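You operate a simulated robot arm through the tools that you are given. There is no shell and no other tool. Be economical: measure what you need, move in short steps, check, and stop when the job is done.

You run a simulated two-armed robot. Do the job below in one go: nothing can be reset, and whatever is moved stays where it is left.

TASK
Take the delivery slip and leave it on top of the yellow leaflets. Fetch the job ticket with the smallest size on its label and stand it on the top of the long desk. Pick up the white jar that says "clips" from the top of the stone slab with one hand, pass it to the other hand and put it on the right end of the ink bench. Put the parcel on the grey top of unit four away on the shelf under the packing bench. Fetch the paper block from the top of the paper pallets by the sink and set it on the top of the wash bench. Take the brown bottle from the top of the paper pallets by the sink and leave it on the white printed sheet there. Take the cream roller on the top of the paper pallets by the sink and put it away on the right end of the ink bench. Put the beaker in the basin of the sink. Open the grease door, turn the cup three knob to 1 and shut the door again. Take the brown tile and leave it on the grey board. Shut the stapler guard. Any order will do. Set down upright: job ticket, white jar, brown bottle, cream roller, beaker.

Only the result counts: the job must be done as asked and must still hold three seconds after the hand-in. Knocking over, shifting, dropping, spilling or breaking anything else fails it. Flat cloth is picked up by pressing the open fingertips on it (5 to 10 N) and closing them slowly along it; thin cloth reads only 2 to 8 mm in the jaws.

THE ROBOT
Two 6-joint arms with fingered hands on one trunk, on a base that drives. Base frame: it is fixed to the floor where the robot stands at the start and does not move with it; the origin is under the middle of the robot, x ahead of it, y to its left, z up; the surface under the hand at the start is at about z = 85. Units: cm, rad, N and s.
The left shoulder is at the start at [5, 17, 103.5], the right one opposite. With the tool pointing down near the work surface each hand reaches from about 52 to 78 cm from the robot's upright axis, wherever it stands, measured 20 degrees to its own side. Places, roughly: basin of the sink (24x38 cm) [-346, 696, 64]; beaker [-200, 525, 75]; brown bottle [-225, 525, 125]; brown tile (4x19x6 cm) [70, 410, 50]; cream roller (7x7x12 cm) [-220, 510, 110]; cup three knob [60, 590, 30]; delivery slip [50, 0, 75]; grease door [50, 600, 40]; grey board (32x26x1 cm) [-220, 210, 100]; job ticket [-125, -100, 100]; paper block (6x12x2 cm) [-290, 530, 110]; parcel [-350, 350, 100]; printed sheet [-300, 500, 100]; right end of the ink bench [-440, -80, 90]; shelf under the packing bench [80, 20, 30]; stapler guard [50, 160, 110]; top of the long desk [-180, -100, 90]; top of the wash bench [-130, 680, 80]; white jar [-350, -75, 100]; yellow leaflets [75, 25, 75]. Payload 3.5 kg a hand.
Tool frame (each hand has its own): the origin (TCP) lies between the finger pads and is the grasp point; the fingertips stand 2.6 cm ahead of it; z points along the fingers, y is the line along which they close. The gripper opens to 13.2 cm. The gripper's body begins 7.3 cm behind the TCP. The gripper is a hand of 3 fingers: y runs from the thumb to the fingers, the wrist lies at [0, 0, -23.4] in the tool frame, and closing takes about 1.5 s.
Orientation is that of the tool frame in the base frame, as a unit quaternion [x, y, z, w]. With the fingers straight down and closing along the base's y, the tool's x points along the base's -x, its y along +y and its z along -z.

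THE INTERFACE
- The arms move only by the tool play_rows. It takes "left_moves", "right_moves" or both (then of equal length, played together; a hand with none holds still); each is a list that holds one entry, the list of rows, each a list of 6 numbers: the shift along the base's x, y, z in units of 200 mm (1.0 is 200 mm), then the turn, a rotation vector about the base's x, y, z in units of 120 degrees (1.0 is 120 degrees). In form: [[[x, y, z, wx, wy, wz], ...]]. A call has 1 to 8 rows; each row is the pose to reach, as a shift and turn from the pose commanded when the call began. "left_claw" and "right_claw" are, for a hand that has rows, the closure, from 0 (fully open) to 1 (shut), set as the call begins (left out, the last holds). A call with a number of a shift or a turn outside -1 to 1 is refused whole. Rows are played at 5 a second. More than 5 cm and 0.15 rad between two rows, or a gripper value outside its range, and nothing of the call is played. Where a pose cannot be reached the arm comes as near as it can. A force on the tool above 40 N (or 10 N above the force at the start of the call, whichever is more), or a blocked arm, ends the call early, and 0.2 s more pass. Each finger travels about 10.8 cm/s and halts on what it meets, pressing with about 21 N; the grip force reading is that of the motor and also rises with nothing between the fingers. The clock runs only during rows and for 0.2 s after the last one: add rows that repeat a pose to give the fingers time. It gives the time, the measured TCP pose, the force on the tool (base axes), the opening and the grip force at its end, in the units of the frame above (readings bear some noise), with the torque about the TCP (base axes, N m) and any sound that the robot's microphone picked up.
- Cameras (640 x 400 px; columns grow to the right, rows downward): "scene" is now at [3.97, -0.83, 162.6]; the picture's right is [-0.11, -0.99, 0.00], its down [-0.73, 0.08, -0.68] and it looks along [0.68, -0.08, -0.73] (base axes); focal length 248 px, centre (320, 200). "left" rides on the left gripper at [-6.2, 0.3, -9.2] in its tool frame; the picture's right is [-0.05, -1.00, 0.00], its down [0.83, -0.04, -0.56] and it looks along [0.55, -0.03, 0.83] (tool axes); focal length 230 px, centre (320, 200). "right" rides on the right gripper at [6.2, 0.3, -9.2] in its tool frame; the picture's right is [-0.05, 1.00, 0.00], its down [-0.83, -0.04, -0.56] and it looks along [-0.55, -0.03, 0.83] (tool axes); focal length 230 px, centre (320, 200). There is no depth. A picture from a camera that has moved, and an enlarged one, comes with that camera's place and axes in the base frame and with its lens.
- grab_frame(camera): a new picture of that camera. No time passes.
- raise_lower(by): slides the trunk up (or, below 0, down) by that many cm; the arms and the scene camera ride with it, the base frame stays. It gives what a move gives, with no picture.
- drive_base(legs): drives the robot by 1 to 6 legs, each [ahead, left, turn to the left] in cm, cm and rad, along the robot's own axes; the way and the turn of a leg run together, so that a leg with both is an arc; at most 150 cm and 3.142 rad a leg. The arms and the cameras ride along, it lands a little off, and it stops where it bumps. It gives what a move gives.
- move_fingers(finger1, finger2, thumb_bend, hand): sets how far each is bent, from 0 (flat) to 1 (curled in); at 0.3 the hand is open as for a grip, at 0.7 the pads meet at the TCP. One left out holds its place. A second passes; each finger stops where it meets its share of the squeeze, and holds until it gets a number again. A gripper value or a shape takes the hand back. It gives what a move gives, with no picture; readings hold the bend of each and the force on the fingers (four entries, about 0 where the hand has none), thumb and palm.
- grasp_type(shape, hand): the hand has 3 fingers and takes this shape, open, in about a second: jaw (thumb against the fingers, like two jaws); tri (thumb and two fingers); tip (a fingertip pinch); poke (one finger out to press); point (the index stretched); flat (the hand flat); cup (the hand cupped); fist (a fist). The gripper value then closes the fingers along that shape, each until it touches; the sizes above hold for jaw. It gives what a move gives, with no picture.
- aim_head(pan, tilt): turns the head with the scene camera to pan (to the left, within 1.501 rad either way) and tilt (down, from -0.506 to 1.204), counted from straight ahead of the robot. It gives what a move gives.
- zoom(camera, box): a new picture of the part [left, top, right, bottom] of that camera's present view, enlarged. No time passes.
- job_done(): hands the job in; it is judged then, once.

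Go step by step. Nothing tells you exact positions but the pictures and the camera data: compare them with the known pose of the tool, close in by small moves and look again before you grip or let go. The budget is 556 turns and 352 pictures, counting those below and the enlarged ones. Unless the task says otherwise, let go and move clear before handing in, and close with one line.

The tools are called after "Request:" by a JSON object that holds its "method" and its "body". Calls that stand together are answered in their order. play_rows: Moves the arms, as the interface text tells. Its arguments: {"type":"object","properties":{"left_moves":{"type":"array","items":{"type":"array","items":{"type":"array","items":{"type":"number"}}}},"left_claw":{"type":"number"},"right_moves":{"type":"array","items":{"type":"array","items":{"type":"array","items":{"type":"number"}}}},"right_claw":{"type":"number"}},"required":[]} The other tools are called the same way: raise_lower (by) slides the trunk up or down; grasp_type (shape, hand) gives the hand a shape; move_fingers (finger1, finger2, thumb_bend, hand) moves the fingers one by one; drive_base (legs) drives the base; aim_head (pan, tilt) turns the head that bears the scene camera; grab_frame (camera) takes a picture; zoom (camera, box) takes an enlarged picture of a part of a camera's view; job_done () hands the job in.

At the start:

```text
clock: 0.0
left_eef_pos: [53.8, 14.72, 111.7]
left_ee_rot: [0.0, 1.0, 0.0, 0.0]
left_wrist_force: [-0.1, 0.2, 0.1]
left_torque: [-0.01, -0.04, -0.01]
left_gripper_width: 13.2
left_grip_force: 0.1
left_shape: jaw
left_bend: [0.3, 0.3, 0.3]
left_finger forces: [0.0, 0.0, 0.0, 0.0, 0.1, 0.1]
right_eef_pos: [57.69, -33.8, 113.62]
right_ee_rot: [0.001, 1.0, 0.0, -0.001]
right_wrist_force: [0.2, -0.1, -0.5]
right_torque: [0.02, -0.01, -0.02]
right_gripper_width: 13.17
right_grip_force: 0.0
right_shape: jaw
right_bend: [0.3, 0.3, 0.3]
right_finger forces: [0.1, 0.0, 0.0, 0.1, 0.0, 0.0]
trunk travel left (down, up): [-65.0, 6.0]
robot x, y, heading: [-0.23, -0.07, 0.004]
head pan, tilt: [-0.115, 0.824]
```

scene: 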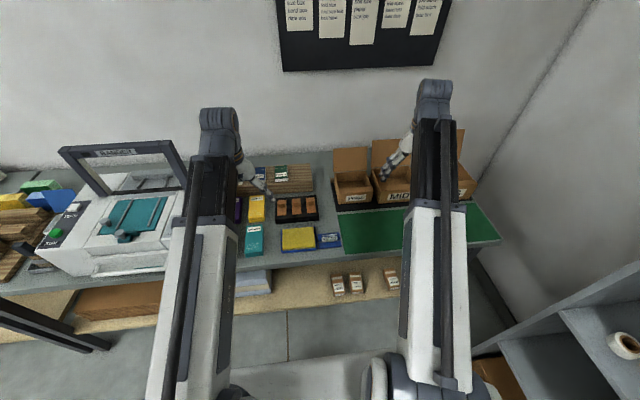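
right: 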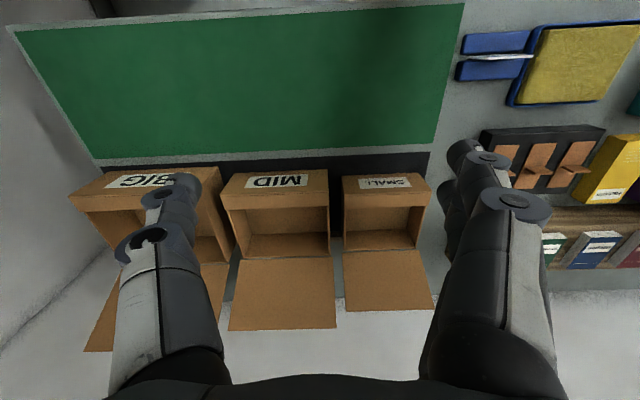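
left: 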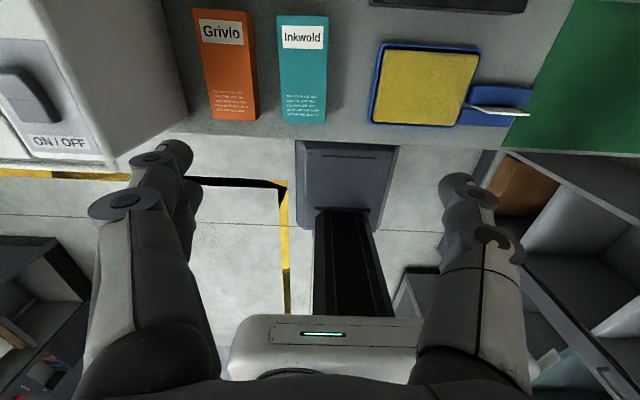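

I see the packing bench ahead, with boxes, a yellow pad with a blue frame and a stapler/drum machine at the left. I'll look around with the head first.

Request:
{"method": "zoom", "body": {"camera": "scene", "box": [180, 120, 500, 320]}}

Request:
{"method": "aim_head", "body": {"pan": 0.9, "tilt": 0.5}}

Request:
{"method": "grab_frame", "body": {"camera": "scene"}}

Request:
{"method": "aim_head", "body": {"pan": -1.4, "tilt": 0.5}}

Request:
{"method": "grab_frame", "body": {"camera": "scene"}}

```text
2.00 times, centred on (340, 220) of scene
camera zoom: at [3.97, -0.83, 162.6], right [-0.11, -0.99, 0.0], down [-0.73, 0.08, -0.68], along [0.68, -0.08, -0.73], focal length 496 px, centre (280, 160)
```

zoom: 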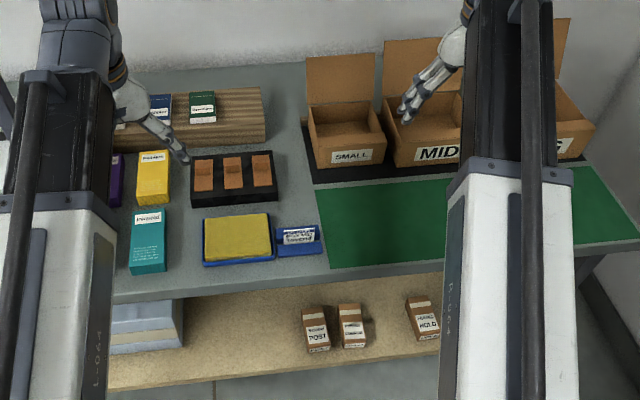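

```text
clock: 1.3
left_eef_pos: [53.9, 14.69, 111.7]
left_ee_rot: [0.001, 1.0, -0.001, 0.001]
left_wrist_force: [0.0, 1.1, 0.1]
left_torque: [-0.01, 0.01, -0.03]
left_gripper_width: 13.21
left_grip_force: 0.0
left_shape: jaw
left_bend: [0.3, 0.3, 0.3]
left_finger forces: [0.0, 0.0, 0.0, 0.0, 0.0, 0.0]
right_eef_pos: [57.74, -33.81, 113.61]
right_ee_rot: [0.0, 1.0, 0.001, 0.0]
right_wrist_force: [-0.2, 0.7, -0.2]
right_torque: [0.0, -0.01, 0.0]
right_gripper_width: 13.2
right_grip_force: 0.2
right_shape: jaw
right_bend: [0.3, 0.3, 0.3]
right_finger forces: [0.0, 0.1, 0.1, 0.0, 0.0, 0.0]
trunk travel left (down, up): [-65.0, 6.0]
robot x, y, heading: [0.1, -0.2, -0.006]
head pan, tilt: [0.901, 0.499]
```

```text
347 pictures are left
camera scene: at [1.73, 7.21, 165.39], right [0.78, -0.62, 0.0], down [-0.3, -0.38, -0.88], along [0.55, 0.69, -0.48], focal length 248 px, centre (320, 200)
```

scene: 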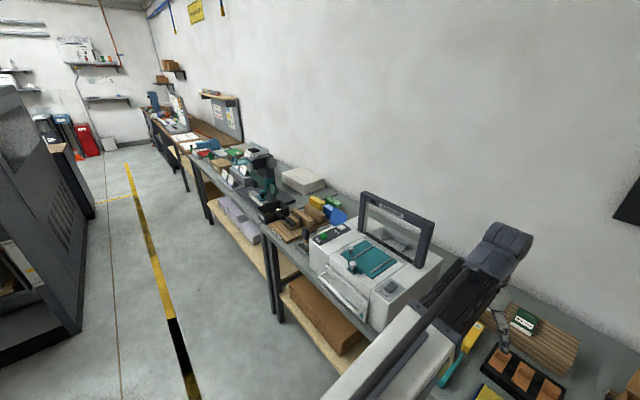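

```text
clock: 3.4
left_eef_pos: [53.9, 14.77, 111.57]
left_ee_rot: [-0.001, 1.0, -0.001, 0.0]
left_wrist_force: [-0.1, 0.1, 0.5]
left_torque: [0.03, 0.0, 0.01]
left_gripper_width: 13.18
left_grip_force: 0.0
left_shape: jaw
left_bend: [0.3, 0.3, 0.3]
left_finger forces: [0.0, 0.0, 0.0, 0.0, 0.0, 0.0]
right_eef_pos: [57.89, -33.74, 113.5]
right_ee_rot: [0.0, 1.0, -0.001, 0.0]
right_wrist_force: [-0.2, 0.1, -0.2]
right_torque: [0.05, -0.02, 0.0]
right_gripper_width: 13.19
right_grip_force: 0.1
right_shape: jaw
right_bend: [0.3, 0.3, 0.3]
right_finger forces: [0.0, 0.1, 0.0, 0.0, 0.1, 0.0]
trunk travel left (down, up): [-65.0, 6.0]
robot x, y, heading: [0.02, 0.03, -0.004]
head pan, tilt: [-1.4, 0.499]
```

```text
346 pictures are left
camera scene: at [-2.38, -8.88, 165.39], right [-0.99, -0.17, 0.0], down [-0.08, 0.47, -0.88], along [0.15, -0.87, -0.48], focal length 248 px, centre (320, 200)
```

scene: 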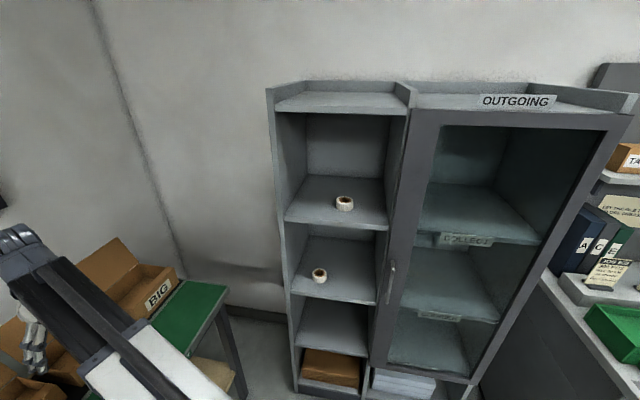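

I see an outgoing cabinet to the right. Next I'll look closer at the yellow item and the slip on the packing bench.

Request:
{"method": "zoom", "body": {"camera": "left", "box": [360, 30, 540, 142]}}

Request:
{"method": "zoom", "body": {"camera": "left", "box": [180, 0, 380, 125]}}

Request:
{"method": "zoom", "body": {"camera": "right", "box": [440, 10, 640, 135]}}

```text
3.56 times, centred on (450, 86) of left
camera zoom: at [60.08, 14.92, 120.91], right [0.05, -1.0, 0.0], down [-0.83, -0.04, 0.56], along [-0.55, -0.03, -0.83], focal length 818 px, centre (-142, 605)
```

zoom: 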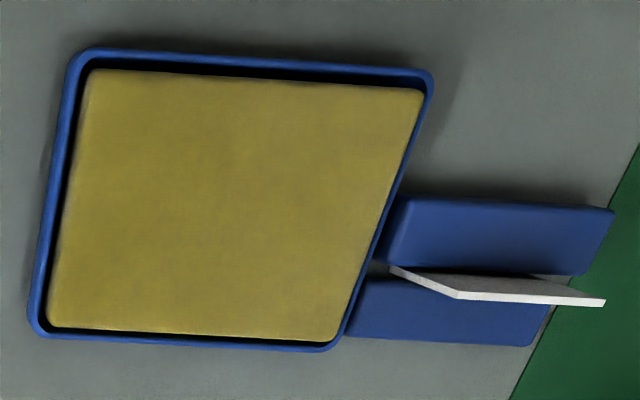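

```text
3.20 times, centred on (280, 62) of left
camera zoom: at [60.08, 14.92, 120.91], right [0.05, -1.0, 0.0], down [-0.83, -0.04, 0.56], along [-0.55, -0.03, -0.83], focal length 736 px, centre (448, 640)
```

zoom: 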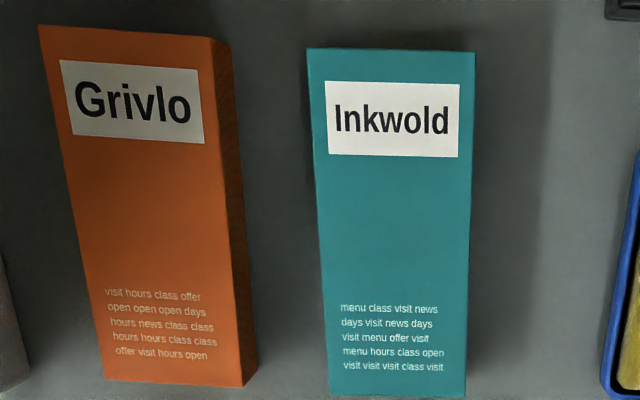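

```text
3.20 times, centred on (540, 72) of right
camera zoom: at [51.64, -33.4, 122.86], right [0.05, 1.0, 0.0], down [0.83, -0.04, 0.56], along [0.55, -0.03, -0.83], focal length 736 px, centre (-384, 608)
```

zoom: 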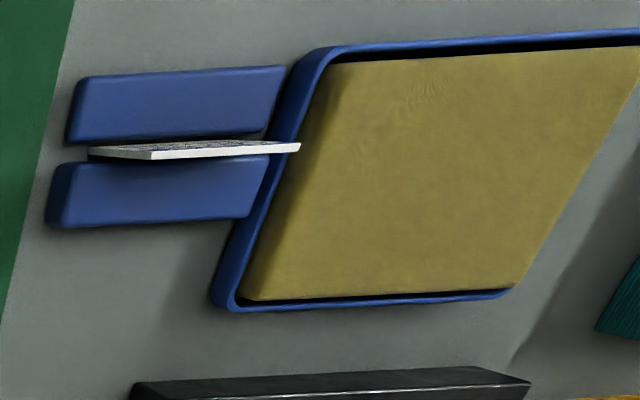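

The slip stands in a blue slot holder with its top at about (54,-10,88). The leaflet stacks are coloured (teal "Inkwold", orange "Grivlo", yellow behind). I'll turn the head back and zoom on the bench.

Request:
{"method": "aim_head", "body": {"pan": 0.2, "tilt": 0.75}}

Request:
{"method": "zoom", "body": {"camera": "scene", "box": [200, 120, 520, 320]}}

Request:
{"method": "grab_frame", "body": {"camera": "scene"}}

```text
clock: 5.1
left_eef_pos: [53.87, 14.69, 111.62]
left_ee_rot: [0.0, 1.0, 0.0, 0.0]
left_wrist_force: [-0.4, 0.5, -0.1]
left_torque: [0.0, -0.01, 0.02]
left_gripper_width: 13.2
left_grip_force: 0.1
left_shape: jaw
left_bend: [0.3, 0.3, 0.3]
left_finger forces: [0.1, 0.0, 0.1, 0.0, 0.0, 0.0]
right_eef_pos: [57.7, -33.81, 113.6]
right_ee_rot: [0.0, 1.0, 0.0, 0.0]
right_wrist_force: [0.6, -0.2, -0.2]
right_torque: [0.0, -0.01, 0.0]
right_gripper_width: 13.18
right_grip_force: 0.0
right_shape: jaw
right_bend: [0.3, 0.3, 0.3]
right_finger forces: [0.0, 0.0, 0.0, 0.0, 0.1, 0.0]
trunk travel left (down, up): [-65.0, 6.0]
robot x, y, heading: [0.08, 0.28, -0.002]
head pan, tilt: [0.201, 0.75]
```

```text
2.00 times, centred on (360, 220) of scene
camera zoom: at [4.19, 1.73, 163.19], right [0.2, -0.98, 0.0], down [-0.67, -0.14, -0.73], along [0.72, 0.15, -0.68], focal length 496 px, centre (240, 160)
```

zoom: 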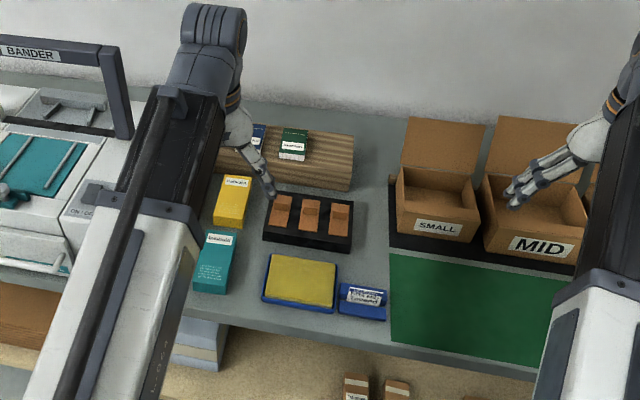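

```text
341 pictures are left
camera scene: at [4.19, 1.73, 163.19], right [0.2, -0.98, 0.0], down [-0.67, -0.14, -0.73], along [0.72, 0.15, -0.68], focal length 248 px, centre (320, 200)
```

scene: 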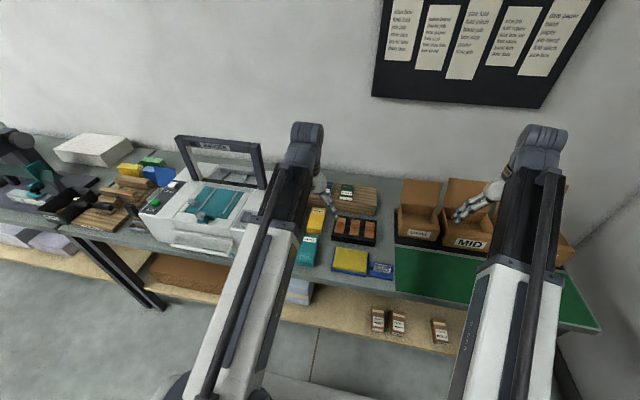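

Yellow leaflets are at about (72.5,17.7). I'll shift the base right about 9 cm and bring the left hand, yawed 90°, above the slip.

Request:
{"method": "drive_base", "body": {"legs": [[0, -9, 0]]}}

Request:
{"method": "play_rows", "body": {"left_moves": [[[0, -0.1, 0, 0, 0, -0.25], [0, -0.2, 0, 0, 0, -0.5], [0, -0.3, 0, 0, 0, -0.75]]]}}

```text
clock: 6.2
left_eef_pos: [53.9, 5.24, 111.66]
left_ee_rot: [0.001, 1.0, 0.001, 0.0]
left_wrist_force: [-0.8, -0.7, 0.7]
left_torque: [0.01, -0.01, 0.05]
left_gripper_width: 13.19
left_grip_force: 0.1
left_shape: jaw
left_bend: [0.3, 0.3, 0.3]
left_finger forces: [0.1, 0.1, 0.0, 0.1, 0.0, 0.1]
right_eef_pos: [57.78, -43.08, 113.62]
right_ee_rot: [0.0, 1.0, 0.001, 0.0]
right_wrist_force: [-0.6, 0.0, -0.3]
right_torque: [0.02, 0.01, -0.03]
right_gripper_width: 13.19
right_grip_force: 0.2
right_shape: jaw
right_bend: [0.3, 0.3, 0.3]
right_finger forces: [0.0, 0.0, 0.1, 0.0, 0.0, 0.0]
trunk travel left (down, up): [-65.0, 6.0]
robot x, y, heading: [-0.26, -9.16, -0.001]
head pan, tilt: [0.201, 0.75]
```

```text
refused: row 1 steps farther than a row can; nothing moved
```

The turn limit is 0.15 rad per row, so I'll turn in two calls.

Request:
{"method": "play_rows", "body": {"left_moves": [[[0, -0.09, 0, 0, 0, -0.07], [0, -0.18, 0, 0, 0, -0.14], [0, -0.27, 0, 0, 0, -0.21], [0, -0.36, 0, 0, 0, -0.28], [0, -0.45, 0, 0, 0, -0.35], [0, -0.54, 0, 0, 0, -0.42], [0, -0.63, 0, 0, 0, -0.49], [0, -0.76, 0, 0, 0, -0.56]]]}}

Request:
{"method": "play_rows", "body": {"left_moves": [[[0, 0, 0, 0, 0, -0.07], [0, 0, 0, 0, 0, -0.14], [0, 0, 0, 0, 0, -0.19]]]}}

Request:
{"method": "grab_frame", "body": {"camera": "left"}}

```text
clock: 8.0
left_eef_pos: [53.96, -9.71, 111.76]
left_ee_rot: [0.554, 0.832, 0.0, 0.0]
left_wrist_force: [-0.4, 0.1, -0.6]
left_torque: [-0.01, 0.0, 0.01]
left_gripper_width: 13.23
left_grip_force: 0.1
left_shape: jaw
left_bend: [0.3, 0.3, 0.3]
left_finger forces: [0.0, 0.0, 0.0, 0.0, 0.0, 0.0]
right_eef_pos: [57.87, -42.85, 113.61]
right_ee_rot: [0.0, 1.0, 0.0, -0.001]
right_wrist_force: [0.4, -0.3, -0.3]
right_torque: [-0.01, 0.0, 0.01]
right_gripper_width: 13.2
right_grip_force: 0.1
right_shape: jaw
right_bend: [0.3, 0.3, 0.3]
right_finger forces: [0.1, 0.0, 0.0, 0.0, 0.1, 0.0]
trunk travel left (down, up): [-65.0, 6.0]
robot x, y, heading: [0.26, -9.24, 0.002]
head pan, tilt: [0.201, 0.75]
```

```text
clock: 8.8
left_eef_pos: [53.88, -9.71, 111.64]
left_ee_rot: [0.708, 0.706, 0.0, 0.0]
left_wrist_force: [-0.6, 0.6, -0.4]
left_torque: [0.0, 0.02, -0.03]
left_gripper_width: 13.19
left_grip_force: 0.0
left_shape: jaw
left_bend: [0.3, 0.3, 0.3]
left_finger forces: [0.0, 0.0, 0.0, 0.0, 0.0, 0.1]
right_eef_pos: [57.76, -42.89, 113.58]
right_ee_rot: [0.0, 1.0, -0.001, 0.0]
right_wrist_force: [0.2, -0.2, 0.5]
right_torque: [-0.02, -0.02, 0.0]
right_gripper_width: 13.18
right_grip_force: 0.0
right_shape: jaw
right_bend: [0.3, 0.3, 0.3]
right_finger forces: [0.0, 0.1, 0.0, 0.1, 0.0, 0.0]
trunk travel left (down, up): [-65.0, 6.0]
robot x, y, heading: [0.33, -9.05, -0.0]
head pan, tilt: [0.201, 0.75]
```

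```text
340 pictures are left
camera left: at [54.22, -15.89, 120.93], right [-1.0, -0.05, 0.0], down [-0.04, 0.83, 0.56], along [-0.03, 0.55, -0.83], focal length 230 px, centre (320, 200)
```

left: 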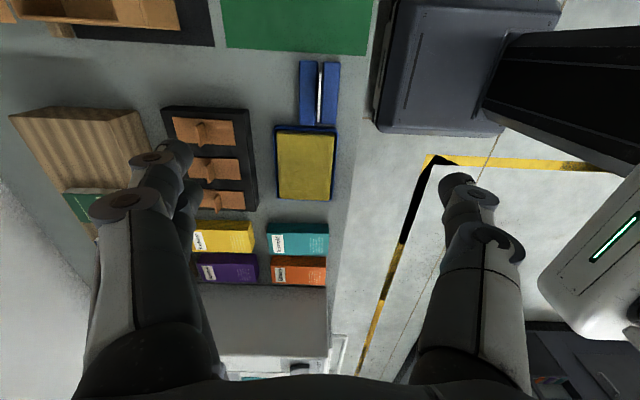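

The hand lines up with the slip. I'll lower to about z=97 and look.

Request:
{"method": "play_rows", "body": {"left_moves": [[[0, 0, -0.2, 0, 0, 0], [0, 0, -0.4, 0, 0, 0], [0, 0, -0.6, 0, 0, 0], [0, 0, -0.75, 0, 0, 0]]], "left_claw": 0.5}}

Request:
{"method": "grab_frame", "body": {"camera": "left"}}

Request:
{"method": "zoom", "body": {"camera": "left", "box": [220, 0, 420, 125]}}

```text
clock: 9.8
left_eef_pos: [53.64, -9.43, 96.69]
left_ee_rot: [0.707, 0.707, 0.0, 0.0]
left_wrist_force: [0.6, -0.4, -0.2]
left_torque: [-0.01, 0.01, 0.0]
left_gripper_width: 6.64
left_grip_force: 0.1
left_shape: jaw
left_bend: [0.73, 0.73, 0.7]
left_finger forces: [0.0, 0.0, 0.0, 0.0, 0.1, 0.0]
right_eef_pos: [57.79, -42.88, 113.6]
right_ee_rot: [0.0, 1.0, -0.001, 0.0]
right_wrist_force: [0.4, 0.3, 0.4]
right_torque: [-0.01, -0.01, 0.03]
right_gripper_width: 13.2
right_grip_force: 0.1
right_shape: jaw
right_bend: [0.3, 0.3, 0.3]
right_finger forces: [0.0, 0.0, 0.0, 0.0, 0.0, 0.0]
trunk travel left (down, up): [-65.0, 6.0]
robot x, y, heading: [-0.23, -9.28, 0.0]
head pan, tilt: [0.201, 0.75]
```

```text
339 pictures are left
camera left: at [54.14, -15.68, 105.85], right [-1.0, -0.05, 0.0], down [-0.04, 0.83, 0.56], along [-0.03, 0.55, -0.83], focal length 230 px, centre (320, 200)
```

left: 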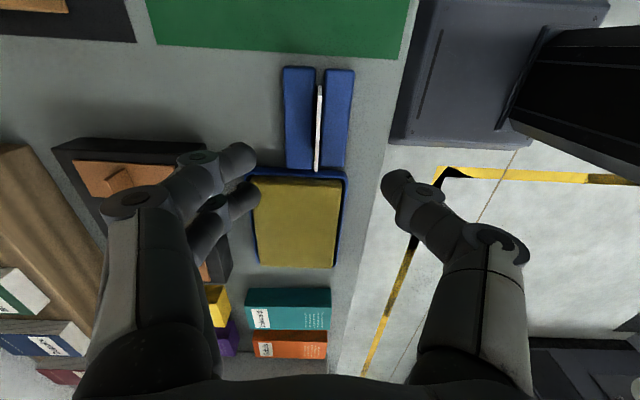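

```text
3.20 times, centred on (320, 62) of left
camera zoom: at [54.14, -15.68, 105.85], right [-1.0, -0.05, 0.0], down [-0.04, 0.83, 0.56], along [-0.03, 0.55, -0.83], focal length 736 px, centre (320, 640)
```

zoom: 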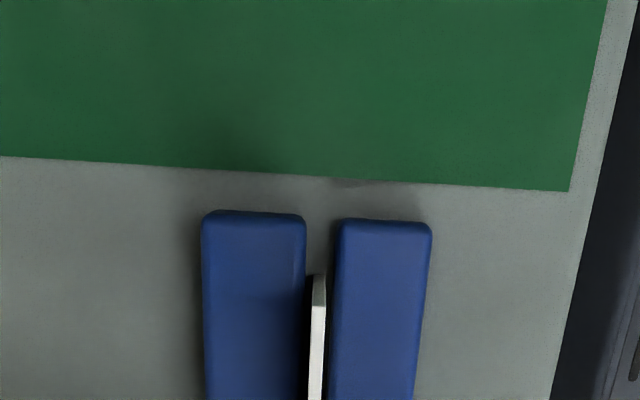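

The slip's top is near z=90, spanning y -13 to -7.5 at x=54. I'll lower so the fingertips are just above the blue bars and close.

Request:
{"method": "play_rows", "body": {"left_moves": [[[0.01, -0.035, -0.1, 0, 0, 0], [0.01, -0.035, -0.2, 0, 0, 0], [0.01, -0.035, -0.28, 0, 0, 0], [0.01, -0.035, -0.315, 0, 0, 0]]]}}

Request:
{"method": "grab_frame", "body": {"camera": "left"}}

```text
clock: 10.8
left_eef_pos: [53.98, -10.2, 90.43]
left_ee_rot: [0.707, 0.707, -0.001, 0.0]
left_wrist_force: [-0.1, -0.5, 0.1]
left_torque: [0.03, 0.03, 0.02]
left_gripper_width: 6.67
left_grip_force: 0.0
left_shape: jaw
left_bend: [0.73, 0.73, 0.7]
left_finger forces: [0.0, 0.0, 0.0, 0.1, 0.0, 0.0]
right_eef_pos: [57.82, -42.97, 113.56]
right_ee_rot: [0.0, 1.0, -0.001, 0.0]
right_wrist_force: [0.3, -0.2, 0.4]
right_torque: [-0.01, 0.05, 0.04]
right_gripper_width: 13.19
right_grip_force: 0.0
right_shape: jaw
right_bend: [0.3, 0.3, 0.3]
right_finger forces: [0.1, 0.0, 0.0, 0.1, 0.0, 0.0]
trunk travel left (down, up): [-65.0, 6.0]
robot x, y, heading: [-0.03, -9.38, 0.002]
head pan, tilt: [0.201, 0.75]
```

```text
337 pictures are left
camera left: at [54.35, -16.51, 99.64], right [-1.0, -0.05, 0.0], down [-0.04, 0.83, 0.56], along [-0.03, 0.55, -0.83], focal length 230 px, centre (320, 200)
```

left: 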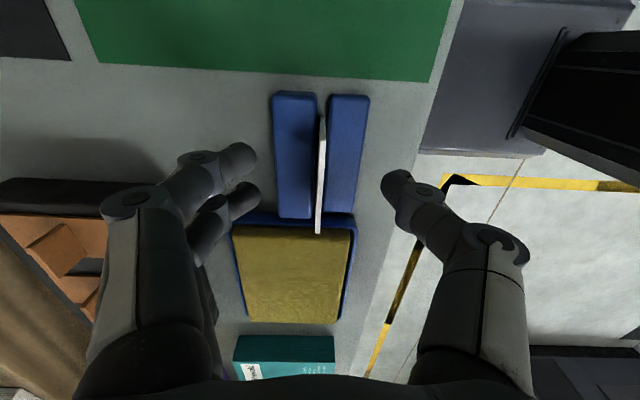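

The slip is centred between the fingers; I'll shift slightly and close.

Request:
{"method": "play_rows", "body": {"left_moves": [[[0, -0.03, -0.02, 0, 0, 0], [0, -0.03, -0.02, 0, 0, 0], [0, -0.03, -0.02, 0, 0, 0], [0, -0.03, -0.02, 0, 0, 0], [0, -0.03, -0.02, 0, 0, 0], [0, -0.03, -0.02, 0, 0, 0]]], "left_claw": 1}}

Request:
{"method": "grab_frame", "body": {"camera": "left"}}

```text
clock: 12.2
left_eef_pos: [53.92, -10.97, 90.01]
left_ee_rot: [0.707, 0.707, 0.0, 0.0]
left_wrist_force: [0.7, 0.2, 0.3]
left_torque: [-0.02, 0.02, 0.02]
left_gripper_width: 0.0
left_grip_force: 21.5
left_shape: jaw
left_bend: [0.7, 0.7, 0.7]
left_finger forces: [9.4, 9.3, 0.0, 0.1, 18.5, 0.0]
right_eef_pos: [57.8, -42.87, 113.66]
right_ee_rot: [0.001, 1.0, 0.0, -0.001]
right_wrist_force: [0.6, 0.4, 0.4]
right_torque: [-0.03, 0.0, 0.01]
right_gripper_width: 13.18
right_grip_force: 0.1
right_shape: jaw
right_bend: [0.3, 0.3, 0.3]
right_finger forces: [0.1, 0.1, 0.0, 0.1, 0.1, 0.2]
trunk travel left (down, up): [-65.0, 6.0]
robot x, y, heading: [-0.05, -8.88, 0.001]
head pan, tilt: [0.201, 0.75]
```

```text
336 pictures are left
camera left: at [54.36, -17.16, 99.26], right [-1.0, -0.05, 0.0], down [-0.04, 0.83, 0.56], along [-0.03, 0.55, -0.83], focal length 230 px, centre (320, 200)
```

left: 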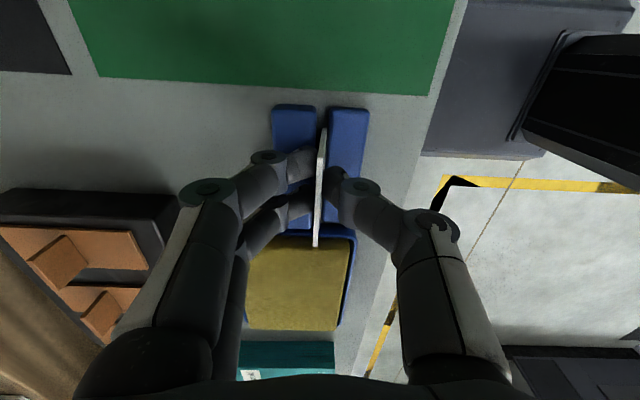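

The slip looks pinched. Lift and check.

Request:
{"method": "play_rows", "body": {"left_moves": [[[0, 0, 0.1, 0, 0, 0], [0, 0, 0.25, 0, 0, 0], [0, 0, 0.4, 0, 0, 0], [0, 0, 0.55, 0, 0, 0], [0, 0, 0.65, 0, 0, 0]]]}}

Request:
{"method": "grab_frame", "body": {"camera": "left"}}

Request:
{"method": "zoom", "body": {"camera": "scene", "box": [200, 120, 520, 320]}}

```text
clock: 13.4
left_eef_pos: [54.03, -11.07, 103.28]
left_ee_rot: [0.707, 0.707, 0.0, 0.0]
left_wrist_force: [0.6, -0.5, -0.9]
left_torque: [-0.01, 0.0, 0.05]
left_gripper_width: 0.02
left_grip_force: 20.8
left_shape: jaw
left_bend: [0.7, 0.7, 0.7]
left_finger forces: [9.4, 9.3, 0.1, 0.0, 18.5, 0.0]
right_eef_pos: [57.8, -42.88, 113.7]
right_ee_rot: [0.0, 1.0, 0.0, 0.0]
right_wrist_force: [-0.6, -0.2, 0.5]
right_torque: [-0.01, 0.01, 0.01]
right_gripper_width: 13.18
right_grip_force: 0.0
right_shape: jaw
right_bend: [0.3, 0.3, 0.3]
right_finger forces: [0.1, 0.0, 0.0, 0.0, 0.0, 0.0]
trunk travel left (down, up): [-65.0, 6.0]
robot x, y, heading: [-0.09, -9.13, 0.001]
head pan, tilt: [0.201, 0.75]
```

```text
335 pictures are left
camera left: at [54.43, -17.26, 112.42], right [-1.0, -0.05, 0.0], down [-0.04, 0.83, 0.56], along [-0.03, 0.55, -0.83], focal length 230 px, centre (320, 200)
```

left: 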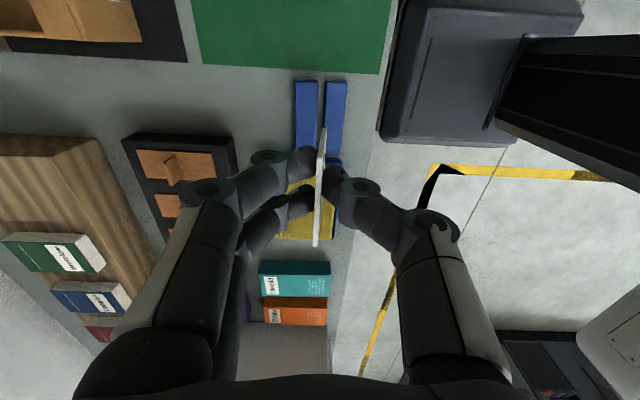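

```text
2.00 times, centred on (360, 220) of scene
camera zoom: at [4.19, -7.41, 163.19], right [0.2, -0.98, 0.0], down [-0.67, -0.14, -0.73], along [0.72, 0.15, -0.68], focal length 496 px, centre (240, 160)
```

zoom: 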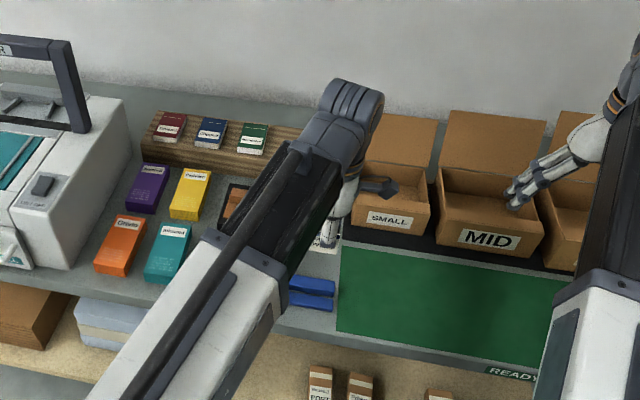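

The slip is held. I'll carry it toward the yellow leaflets at about (72,17).

Request:
{"method": "play_rows", "body": {"left_moves": [[[0, 0.1, 0.15, 0, 0, 0], [0.05, 0.3, 0.15, 0, 0, 0], [0.1, 0.5, 0.15, 0, 0, 0], [0.15, 0.7, 0.15, 0, -0.06, 0], [0.2, 0.85, 0.15, 0, -0.12, 0], [0.3, 1, 0.15, 0, -0.18, 0]]]}}

Request:
{"method": "play_rows", "body": {"left_moves": [[[0.05, 0.1, 0, 0, 0, 0], [0.1, 0.2, 0, 0, -0.06, 0], [0.15, 0.3, 0, 0, -0.12, 0], [0.2, 0.4, 0, 0, -0.19, 0]]]}}

Request:
{"method": "grab_frame", "body": {"camera": "left"}}

Request:
{"method": "zoom", "body": {"camera": "scene", "box": [160, 120, 480, 320]}}

```text
clock: 14.8
left_eef_pos: [59.89, 9.13, 106.05]
left_ee_rot: [0.694, 0.695, 0.133, 0.133]
left_wrist_force: [-1.0, 0.2, -0.7]
left_torque: [-0.01, 0.05, 0.01]
left_gripper_width: 0.02
left_grip_force: 21.2
left_shape: jaw
left_bend: [0.7, 0.7, 0.7]
left_finger forces: [9.4, 9.3, 0.0, 0.0, 18.8, 0.0]
right_eef_pos: [57.86, -42.92, 113.63]
right_ee_rot: [0.0, 1.0, 0.0, 0.0]
right_wrist_force: [0.0, -0.9, -0.1]
right_torque: [0.0, -0.05, 0.02]
right_gripper_width: 13.19
right_grip_force: 0.1
right_shape: jaw
right_bend: [0.3, 0.3, 0.3]
right_finger forces: [0.0, 0.1, 0.0, 0.0, 0.0, 0.0]
trunk travel left (down, up): [-65.0, 6.0]
robot x, y, heading: [0.19, -9.39, -0.001]
head pan, tilt: [0.201, 0.75]
```

```text
clock: 15.8
left_eef_pos: [63.96, 17.22, 106.1]
left_ee_rot: [0.655, 0.654, 0.267, 0.268]
left_wrist_force: [-0.1, 0.2, -0.3]
left_torque: [0.01, 0.01, 0.0]
left_gripper_width: 0.0
left_grip_force: 21.3
left_shape: jaw
left_bend: [0.7, 0.7, 0.7]
left_finger forces: [9.4, 9.5, 0.0, 0.0, 18.8, 0.1]
right_eef_pos: [57.76, -42.91, 113.66]
right_ee_rot: [0.001, 1.0, 0.0, 0.0]
right_wrist_force: [0.2, -0.8, 0.5]
right_torque: [-0.04, -0.01, -0.01]
right_gripper_width: 13.18
right_grip_force: 0.1
right_shape: jaw
right_bend: [0.3, 0.3, 0.3]
right_finger forces: [0.0, 0.0, 0.0, 0.1, 0.0, 0.0]
trunk travel left (down, up): [-65.0, 6.0]
robot x, y, heading: [0.05, -8.77, 0.004]
head pan, tilt: [0.201, 0.75]
```

```text
333 pictures are left
camera left: at [57.77, 11.0, 112.8], right [-0.71, -0.05, -0.7], down [-0.42, 0.83, 0.37], along [0.56, 0.55, -0.61], focal length 230 px, centre (320, 200)
```

left: 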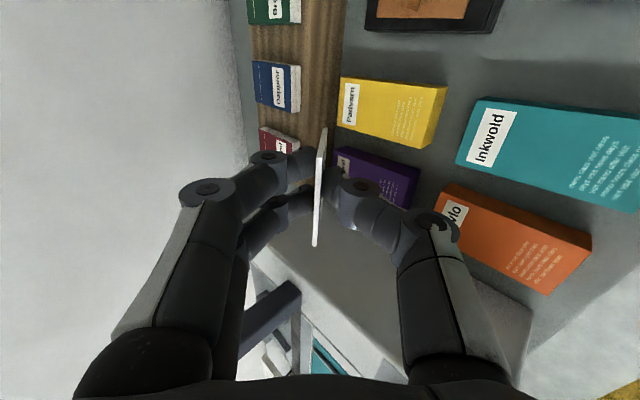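

```text
2.00 times, centred on (320, 220) of scene
camera zoom: at [4.19, -7.38, 163.19], right [0.2, -0.98, 0.0], down [-0.67, -0.14, -0.73], along [0.72, 0.15, -0.68], focal length 496 px, centre (320, 160)
```

zoom: 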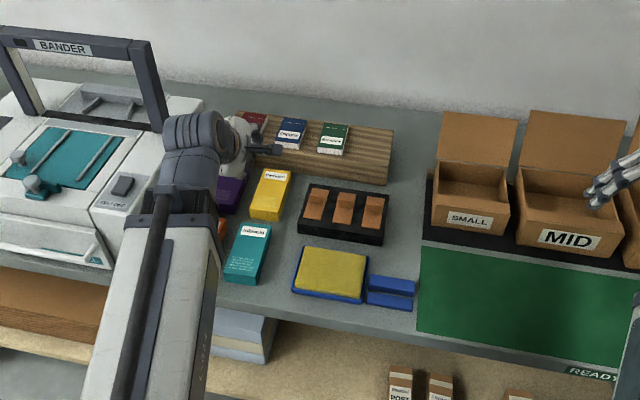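

Yellow stack centre is about (71.6,16.6). I'll descend over it in steps.

Request:
{"method": "play_rows", "body": {"left_moves": [[[0.1, -0.02, -0.15, 0, 0, 0], [0.2, -0.035, -0.3, 0, 0, 0], [0.3, -0.035, -0.42, 0, 0, 0], [0.35, -0.035, -0.52, 0, 0, 0]]]}}

Request:
{"method": "grab_frame", "body": {"camera": "left"}}

Request:
{"method": "zoom", "body": {"camera": "scene", "box": [240, 150, 400, 250]}}

```text
clock: 16.8
left_eef_pos: [70.93, 16.47, 95.58]
left_ee_rot: [0.655, 0.655, 0.268, 0.267]
left_wrist_force: [0.4, -0.5, -0.1]
left_torque: [0.01, 0.0, 0.03]
left_gripper_width: 0.0
left_grip_force: 20.5
left_shape: jaw
left_bend: [0.7, 0.7, 0.7]
left_finger forces: [9.5, 9.3, 0.0, 0.1, 18.7, 0.0]
right_eef_pos: [57.8, -42.96, 113.62]
right_ee_rot: [0.0, 1.0, -0.001, 0.0]
right_wrist_force: [-0.2, -0.6, -0.3]
right_torque: [0.01, -0.02, -0.01]
right_gripper_width: 13.17
right_grip_force: 0.1
right_shape: jaw
right_bend: [0.3, 0.3, 0.3]
right_finger forces: [0.0, 0.0, 0.1, 0.1, 0.0, 0.0]
trunk travel left (down, up): [-65.0, 6.0]
robot x, y, heading: [0.51, -9.46, 0.0]
head pan, tilt: [0.201, 0.75]
```

```text
331 pictures are left
camera left: at [64.78, 10.2, 102.33], right [-0.71, -0.05, -0.7], down [-0.42, 0.83, 0.37], along [0.56, 0.55, -0.61], focal length 230 px, centre (320, 200)
```

left: 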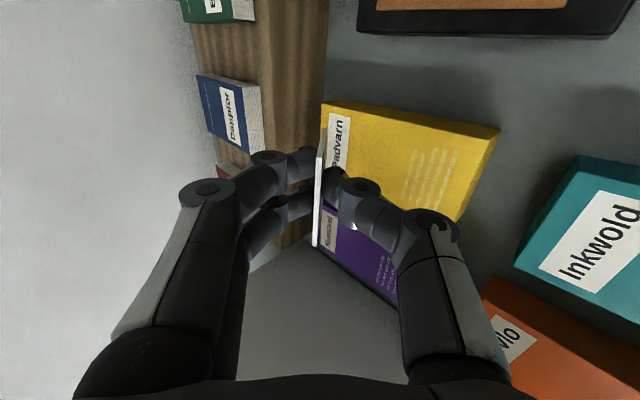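

```text
4.00 times, centred on (320, 200) of scene
camera zoom: at [4.21, -7.4, 163.19], right [0.2, -0.98, 0.0], down [-0.67, -0.14, -0.73], along [0.72, 0.15, -0.68], focal length 991 px, centre (320, 200)
```

zoom: 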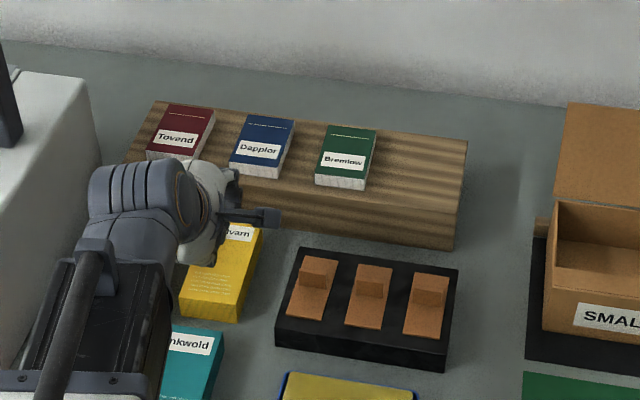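

Aligned with the stack (x 66–79, y 13.6–18.9). Lower another 3.7 cm.

Request:
{"method": "play_rows", "body": {"left_moves": [[[0.02, -0.015, -0.1, 0, 0, 0], [0.02, -0.015, -0.15, 0, 0, 0], [0.02, -0.015, -0.185, 0, 0, 0]]]}}

Request:
{"method": "grab_frame", "body": {"camera": "left"}}

```text
clock: 17.6
left_eef_pos: [71.35, 16.08, 92.01]
left_ee_rot: [0.654, 0.655, 0.267, 0.268]
left_wrist_force: [1.4, -0.2, 0.9]
left_torque: [0.01, -0.01, 0.0]
left_gripper_width: 0.01
left_grip_force: 21.1
left_shape: jaw
left_bend: [0.7, 0.7, 0.7]
left_finger forces: [9.4, 9.3, 0.0, 0.0, 18.7, 0.0]
right_eef_pos: [57.83, -42.87, 113.67]
right_ee_rot: [0.001, 1.0, 0.0, 0.0]
right_wrist_force: [0.8, 0.3, 0.1]
right_torque: [0.0, 0.0, 0.0]
right_gripper_width: 13.19
right_grip_force: 0.1
right_shape: jaw
right_bend: [0.3, 0.3, 0.3]
right_finger forces: [0.1, 0.0, 0.1, 0.0, 0.0, 0.1]
trunk travel left (down, up): [-65.0, 6.0]
robot x, y, heading: [-0.01, -9.29, -0.001]
head pan, tilt: [0.201, 0.75]
```

```text
329 pictures are left
camera left: at [65.22, 9.88, 98.77], right [-0.71, -0.05, -0.7], down [-0.42, 0.83, 0.37], along [0.56, 0.55, -0.61], focal length 230 px, centre (320, 200)
```

left: 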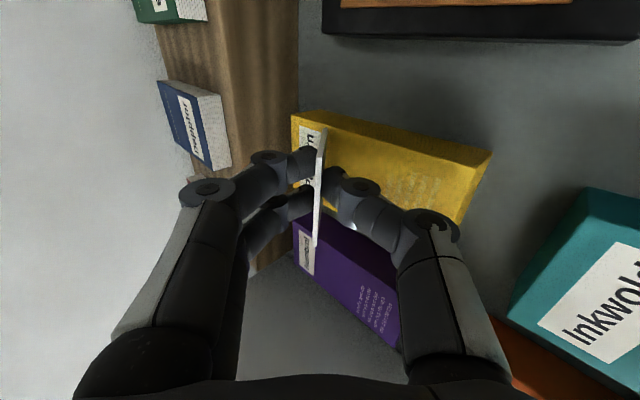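

Still clear of contact; lower 1 cm more, then release slightly while backing off.

Request:
{"method": "play_rows", "body": {"left_moves": [[[0, 0, -0.03, 0, 0, 0], [0, 0, -0.06, 0, 0, 0]]]}}

Request:
{"method": "play_rows", "body": {"left_moves": [[[0, 0, 0, 0, 0, 0], [0, 0, 0, 0, 0, 0], [0, 0, 0, 0, 0, 0]]], "left_claw": 0.8}}

Request:
{"method": "grab_frame", "body": {"camera": "left"}}

```text
clock: 18.2
left_eef_pos: [71.42, 16.15, 90.74]
left_ee_rot: [0.655, 0.654, 0.268, 0.268]
left_wrist_force: [-1.3, 1.1, 6.4]
left_torque: [-0.04, -0.21, 0.01]
left_gripper_width: 0.0
left_grip_force: 20.7
left_shape: jaw
left_bend: [0.7, 0.7, 0.69]
left_finger forces: [13.2, 13.3, 0.1, 0.0, 21.8, 0.1]
right_eef_pos: [57.78, -42.86, 113.6]
right_ee_rot: [0.0, 1.0, 0.0, 0.0]
right_wrist_force: [-0.7, 0.4, -0.4]
right_torque: [-0.01, 0.0, -0.01]
right_gripper_width: 13.18
right_grip_force: 0.0
right_shape: jaw
right_bend: [0.3, 0.3, 0.3]
right_finger forces: [0.1, 0.0, 0.0, 0.1, 0.0, 0.0]
trunk travel left (down, up): [-65.0, 6.0]
robot x, y, heading: [-0.37, -9.25, -0.004]
head pan, tilt: [0.201, 0.75]
```

```text
clock: 19.0
left_eef_pos: [71.48, 16.09, 90.79]
left_ee_rot: [0.654, 0.655, 0.267, 0.268]
left_wrist_force: [2.3, 0.2, 7.8]
left_torque: [0.02, -0.07, 0.01]
left_gripper_width: 2.33
left_grip_force: 0.0
left_shape: jaw
left_bend: [0.73, 0.73, 0.73]
left_finger forces: [0.0, 0.0, 0.0, 0.1, 7.5, 0.1]
right_eef_pos: [57.79, -43.03, 113.58]
right_ee_rot: [0.0, 1.0, 0.0, 0.0]
right_wrist_force: [0.1, -0.5, 0.4]
right_torque: [0.03, -0.02, -0.01]
right_gripper_width: 13.2
right_grip_force: 0.1
right_shape: jaw
right_bend: [0.3, 0.3, 0.3]
right_finger forces: [0.0, 0.0, 0.0, 0.0, 0.1, 0.0]
trunk travel left (down, up): [-65.0, 6.0]
robot x, y, heading: [-0.16, -9.05, 0.006]
head pan, tilt: [0.201, 0.75]
```

```text
328 pictures are left
camera left: at [65.28, 9.85, 97.57], right [-0.71, -0.05, -0.7], down [-0.42, 0.83, 0.37], along [0.56, 0.55, -0.61], focal length 230 px, centre (320, 200)
```

left: 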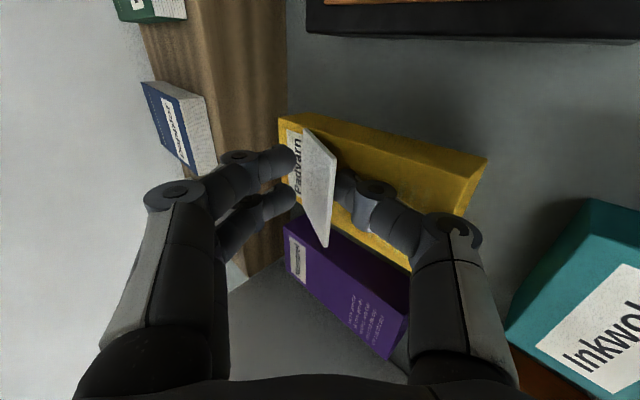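

The slip lies on the thumb and stack. Withdraw backward along the fingers.

Request:
{"method": "play_rows", "body": {"left_moves": [[[-0.03, 0, 0.03, 0, 0, 0], [-0.08, 0, 0.07, 0, 0, 0], [-0.15, 0, 0.14, 0, 0, 0], [-0.25, 0, 0.25, 0, 0, 0], [-0.4, 0, 0.4, 0, 0, 0], [-0.5, 0, 0.6, 0, 0, 0]]]}}

Request:
{"method": "grab_frame", "body": {"camera": "left"}}

```text
clock: 20.4
left_eef_pos: [62.71, 16.59, 102.86]
left_ee_rot: [0.655, 0.655, 0.267, 0.267]
left_wrist_force: [0.8, 0.0, -0.1]
left_torque: [0.0, -0.04, 0.01]
left_gripper_width: 2.61
left_grip_force: 0.2
left_shape: jaw
left_bend: [0.73, 0.73, 0.7]
left_finger forces: [0.1, 0.0, 0.0, 0.0, 0.0, 0.1]
left hand out of reach, approached as far as the arm can: row 6
right_eef_pos: [57.8, -42.87, 113.59]
right_ee_rot: [0.0, 1.0, 0.0, 0.0]
right_wrist_force: [-0.7, 0.2, -0.7]
right_torque: [0.01, 0.03, 0.02]
right_gripper_width: 13.18
right_grip_force: 0.0
right_shape: jaw
right_bend: [0.3, 0.3, 0.3]
right_finger forces: [0.1, 0.1, 0.0, 0.1, 0.0, 0.0]
trunk travel left (down, up): [-65.0, 6.0]
robot x, y, heading: [0.37, -9.04, -0.003]
head pan, tilt: [0.201, 0.75]
```

```text
327 pictures are left
camera left: at [56.54, 10.38, 109.62], right [-0.71, -0.05, -0.7], down [-0.42, 0.83, 0.37], along [0.56, 0.55, -0.62], focal length 230 px, centre (320, 200)
```

left: 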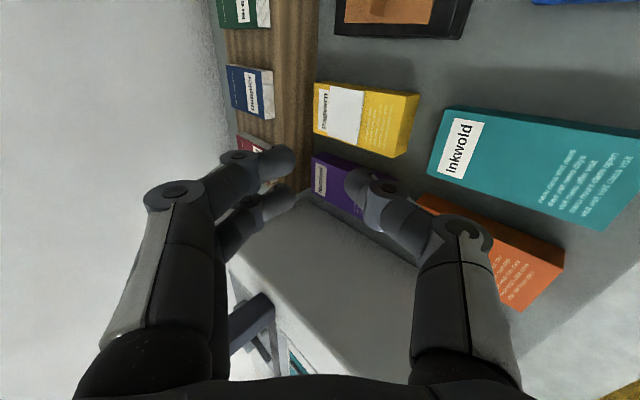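

The slip lies flat on the yellow leaflets. Next I restore the left hand to pointing down at a safe height.

Request:
{"method": "play_rows", "body": {"left_moves": [[[0, 0, 0.1, 0, 0.06, 0], [0, 0, 0.2, 0, 0.12, 0], [0, 0, 0.3, 0, 0.18, 0], [0, 0, 0.4, 0, 0.24, 0], [0, 0, 0.45, 0, 0.3, 0], [0, 0, 0.5, 0, 0.37, 0]]], "left_claw": 0}}

Request:
{"method": "play_rows", "body": {"left_moves": [[[-0.1, 0, 0, 0, 0, 0.07], [-0.2, 0, 0, 0, 0, 0.14], [-0.3, 0, 0, 0, 0, 0.21], [-0.35, 0, 0, 0, 0, 0.28], [-0.4, 0, 0, 0, 0, 0.35], [-0.45, 0, 0, 0, 0, 0.42], [-0.45, 0, 0, 0, 0, 0.49], [-0.45, 0, 0, 0, 0, 0.56]]]}}

Request:
{"method": "play_rows", "body": {"left_moves": [[[0, 0, 0, 0, 0, 0.07], [0, 0, 0, 0, 0, 0.14], [0, 0, 0, 0, 0, 0.19]]]}}

Request:
{"method": "aim_head", "body": {"pan": 1.2, "tilt": 0.45}}

Request:
{"method": "grab_frame", "body": {"camera": "scene"}}

```text
clock: 21.8
left_eef_pos: [62.95, 16.43, 112.78]
left_ee_rot: [0.707, 0.707, 0.0, 0.0]
left_wrist_force: [-0.5, -0.6, 0.4]
left_torque: [0.03, 0.05, 0.01]
left_gripper_width: 13.19
left_grip_force: 0.2
left_shape: jaw
left_bend: [0.3, 0.3, 0.3]
left_finger forces: [0.0, 0.0, 0.1, 0.1, 0.0, 0.0]
right_eef_pos: [57.84, -42.92, 113.55]
right_ee_rot: [-0.001, 1.0, 0.0, 0.001]
right_wrist_force: [0.6, 0.4, 0.4]
right_torque: [0.03, -0.02, -0.04]
right_gripper_width: 13.16
right_grip_force: 0.1
right_shape: jaw
right_bend: [0.3, 0.3, 0.3]
right_finger forces: [0.0, 0.0, 0.0, 0.0, 0.0, 0.0]
trunk travel left (down, up): [-65.0, 6.0]
robot x, y, heading: [0.18, -9.22, 0.005]
head pan, tilt: [0.201, 0.75]
```

```text
clock: 23.6
left_eef_pos: [53.79, 16.32, 112.9]
left_ee_rot: [0.196, 0.981, 0.0, 0.0]
left_wrist_force: [-0.4, 0.3, -0.8]
left_torque: [0.0, -0.04, 0.03]
left_gripper_width: 13.18
left_grip_force: 0.1
left_shape: jaw
left_bend: [0.3, 0.3, 0.3]
left_finger forces: [0.0, 0.0, 0.1, 0.0, 0.0, 0.0]
right_eef_pos: [57.74, -42.93, 113.7]
right_ee_rot: [0.0, 1.0, -0.001, 0.001]
right_wrist_force: [0.3, 0.8, -0.6]
right_torque: [0.03, -0.04, 0.01]
right_gripper_width: 13.2
right_grip_force: 0.0
right_shape: jaw
right_bend: [0.3, 0.3, 0.3]
right_finger forces: [0.0, 0.1, 0.0, 0.0, 0.0, 0.0]
trunk travel left (down, up): [-65.0, 6.0]
robot x, y, heading: [0.2, -9.35, 0.004]
head pan, tilt: [0.201, 0.75]
```

```text
clock: 24.4
left_eef_pos: [53.86, 16.38, 112.85]
left_ee_rot: [-0.001, 1.0, 0.0, 0.0]
left_wrist_force: [-0.2, 0.1, 0.2]
left_torque: [0.0, -0.01, -0.01]
left_gripper_width: 13.18
left_grip_force: 0.0
left_shape: jaw
left_bend: [0.3, 0.3, 0.3]
left_finger forces: [0.0, 0.0, 0.1, 0.0, 0.1, 0.1]
right_eef_pos: [57.8, -42.87, 113.6]
right_ee_rot: [0.0, 1.0, 0.0, 0.0]
right_wrist_force: [0.1, -0.1, 0.0]
right_torque: [0.03, 0.02, 0.0]
right_gripper_width: 13.17
right_grip_force: 0.1
right_shape: jaw
right_bend: [0.3, 0.3, 0.3]
right_finger forces: [0.1, 0.0, 0.0, 0.0, 0.0, 0.1]
trunk travel left (down, up): [-65.0, 6.0]
robot x, y, heading: [-0.17, -9.25, 0.001]
head pan, tilt: [0.201, 0.75]
```

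```text
clock: 25.7
left_eef_pos: [53.8, 16.28, 112.78]
left_ee_rot: [0.0, 1.0, 0.0, 0.0]
left_wrist_force: [1.1, 0.9, 0.1]
left_torque: [0.0, -0.01, -0.01]
left_gripper_width: 13.17
left_grip_force: 0.1
left_shape: jaw
left_bend: [0.3, 0.3, 0.3]
left_finger forces: [0.0, 0.0, 0.0, 0.0, 0.0, 0.0]
right_eef_pos: [57.77, -42.93, 113.58]
right_ee_rot: [-0.001, 1.0, 0.0, 0.0]
right_wrist_force: [0.1, -0.6, -0.4]
right_torque: [0.0, 0.01, 0.01]
right_gripper_width: 13.2
right_grip_force: 0.0
right_shape: jaw
right_bend: [0.3, 0.3, 0.3]
right_finger forces: [0.1, 0.1, 0.1, 0.0, 0.1, 0.0]
trunk travel left (down, up): [-65.0, 6.0]
robot x, y, heading: [0.09, -8.89, 0.004]
head pan, tilt: [1.201, 0.45]
```

```text
326 pictures are left
camera scene: at [-0.6, -0.49, 165.83], right [0.93, -0.36, 0.0], down [-0.16, -0.41, -0.9], along [0.33, 0.84, -0.44], focal length 248 px, centre (320, 200)
```

scene: 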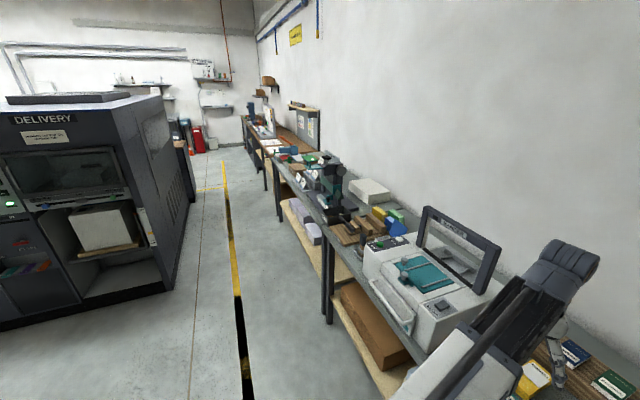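

I see the bench line ahead-left and the press across the aisle. I'll back off and drive left to about y=150 opposite the stapler.

Request:
{"method": "drive_base", "body": {"legs": [[-20, 0, 0], [0, 150, 0], [0, 13, 0]]}}

Request:
{"method": "aim_head", "body": {"pan": 0, "tilt": 0.7}}

Request:
{"method": "grab_frame", "body": {"camera": "scene"}}

```text
clock: 35.1
left_eef_pos: [31.27, 178.39, 112.76]
left_ee_rot: [-0.009, 1.0, -0.001, 0.0]
left_wrist_force: [0.1, -0.4, 0.2]
left_torque: [0.0, -0.01, -0.02]
left_gripper_width: 13.2
left_grip_force: 0.0
left_shape: jaw
left_bend: [0.3, 0.3, 0.3]
left_finger forces: [0.0, 0.1, 0.0, 0.0, 0.0, 0.0]
right_eef_pos: [36.27, 119.44, 113.57]
right_ee_rot: [-0.01, 1.0, -0.001, 0.0]
right_wrist_force: [-0.3, 0.3, 0.1]
right_torque: [-0.04, -0.01, 0.0]
right_gripper_width: 13.19
right_grip_force: 0.0
right_shape: jaw
right_bend: [0.3, 0.3, 0.3]
right_finger forces: [0.0, 0.0, 0.0, 0.1, 0.0, 0.0]
trunk travel left (down, up): [-65.0, 6.0]
robot x, y, heading: [-22.12, 151.77, 0.021]
head pan, tilt: [1.201, 0.45]
```

```text
clock: 36.5
left_eef_pos: [31.19, 178.29, 112.85]
left_ee_rot: [-0.01, 1.0, 0.0, 0.0]
left_wrist_force: [-0.3, 0.1, -0.4]
left_torque: [-0.05, 0.0, -0.01]
left_gripper_width: 13.2
left_grip_force: 0.1
left_shape: jaw
left_bend: [0.3, 0.3, 0.3]
left_finger forces: [0.0, 0.0, 0.0, 0.0, 0.0, 0.0]
right_eef_pos: [36.29, 119.14, 113.6]
right_ee_rot: [-0.009, 1.0, 0.0, 0.0]
right_wrist_force: [-0.4, -0.5, 0.5]
right_torque: [-0.02, 0.01, 0.0]
right_gripper_width: 13.19
right_grip_force: 0.1
right_shape: jaw
right_bend: [0.3, 0.3, 0.3]
right_finger forces: [0.1, 0.0, 0.0, 0.0, 0.0, 0.0]
trunk travel left (down, up): [-65.0, 6.0]
robot x, y, heading: [-22.34, 152.07, 0.023]
head pan, tilt: [0.0, 0.7]
```

```text
325 pictures are left
camera scene: at [-17.57, 152.04, 163.62], right [0.02, -1.0, 0.0], down [-0.64, -0.01, -0.77], along [0.76, 0.02, -0.64], focal length 248 px, centre (320, 200)
```

scene: 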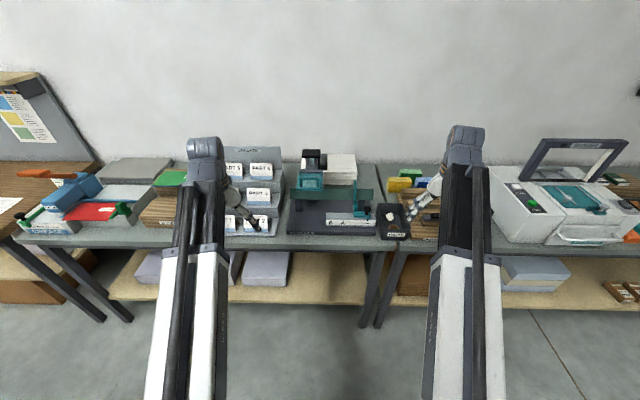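

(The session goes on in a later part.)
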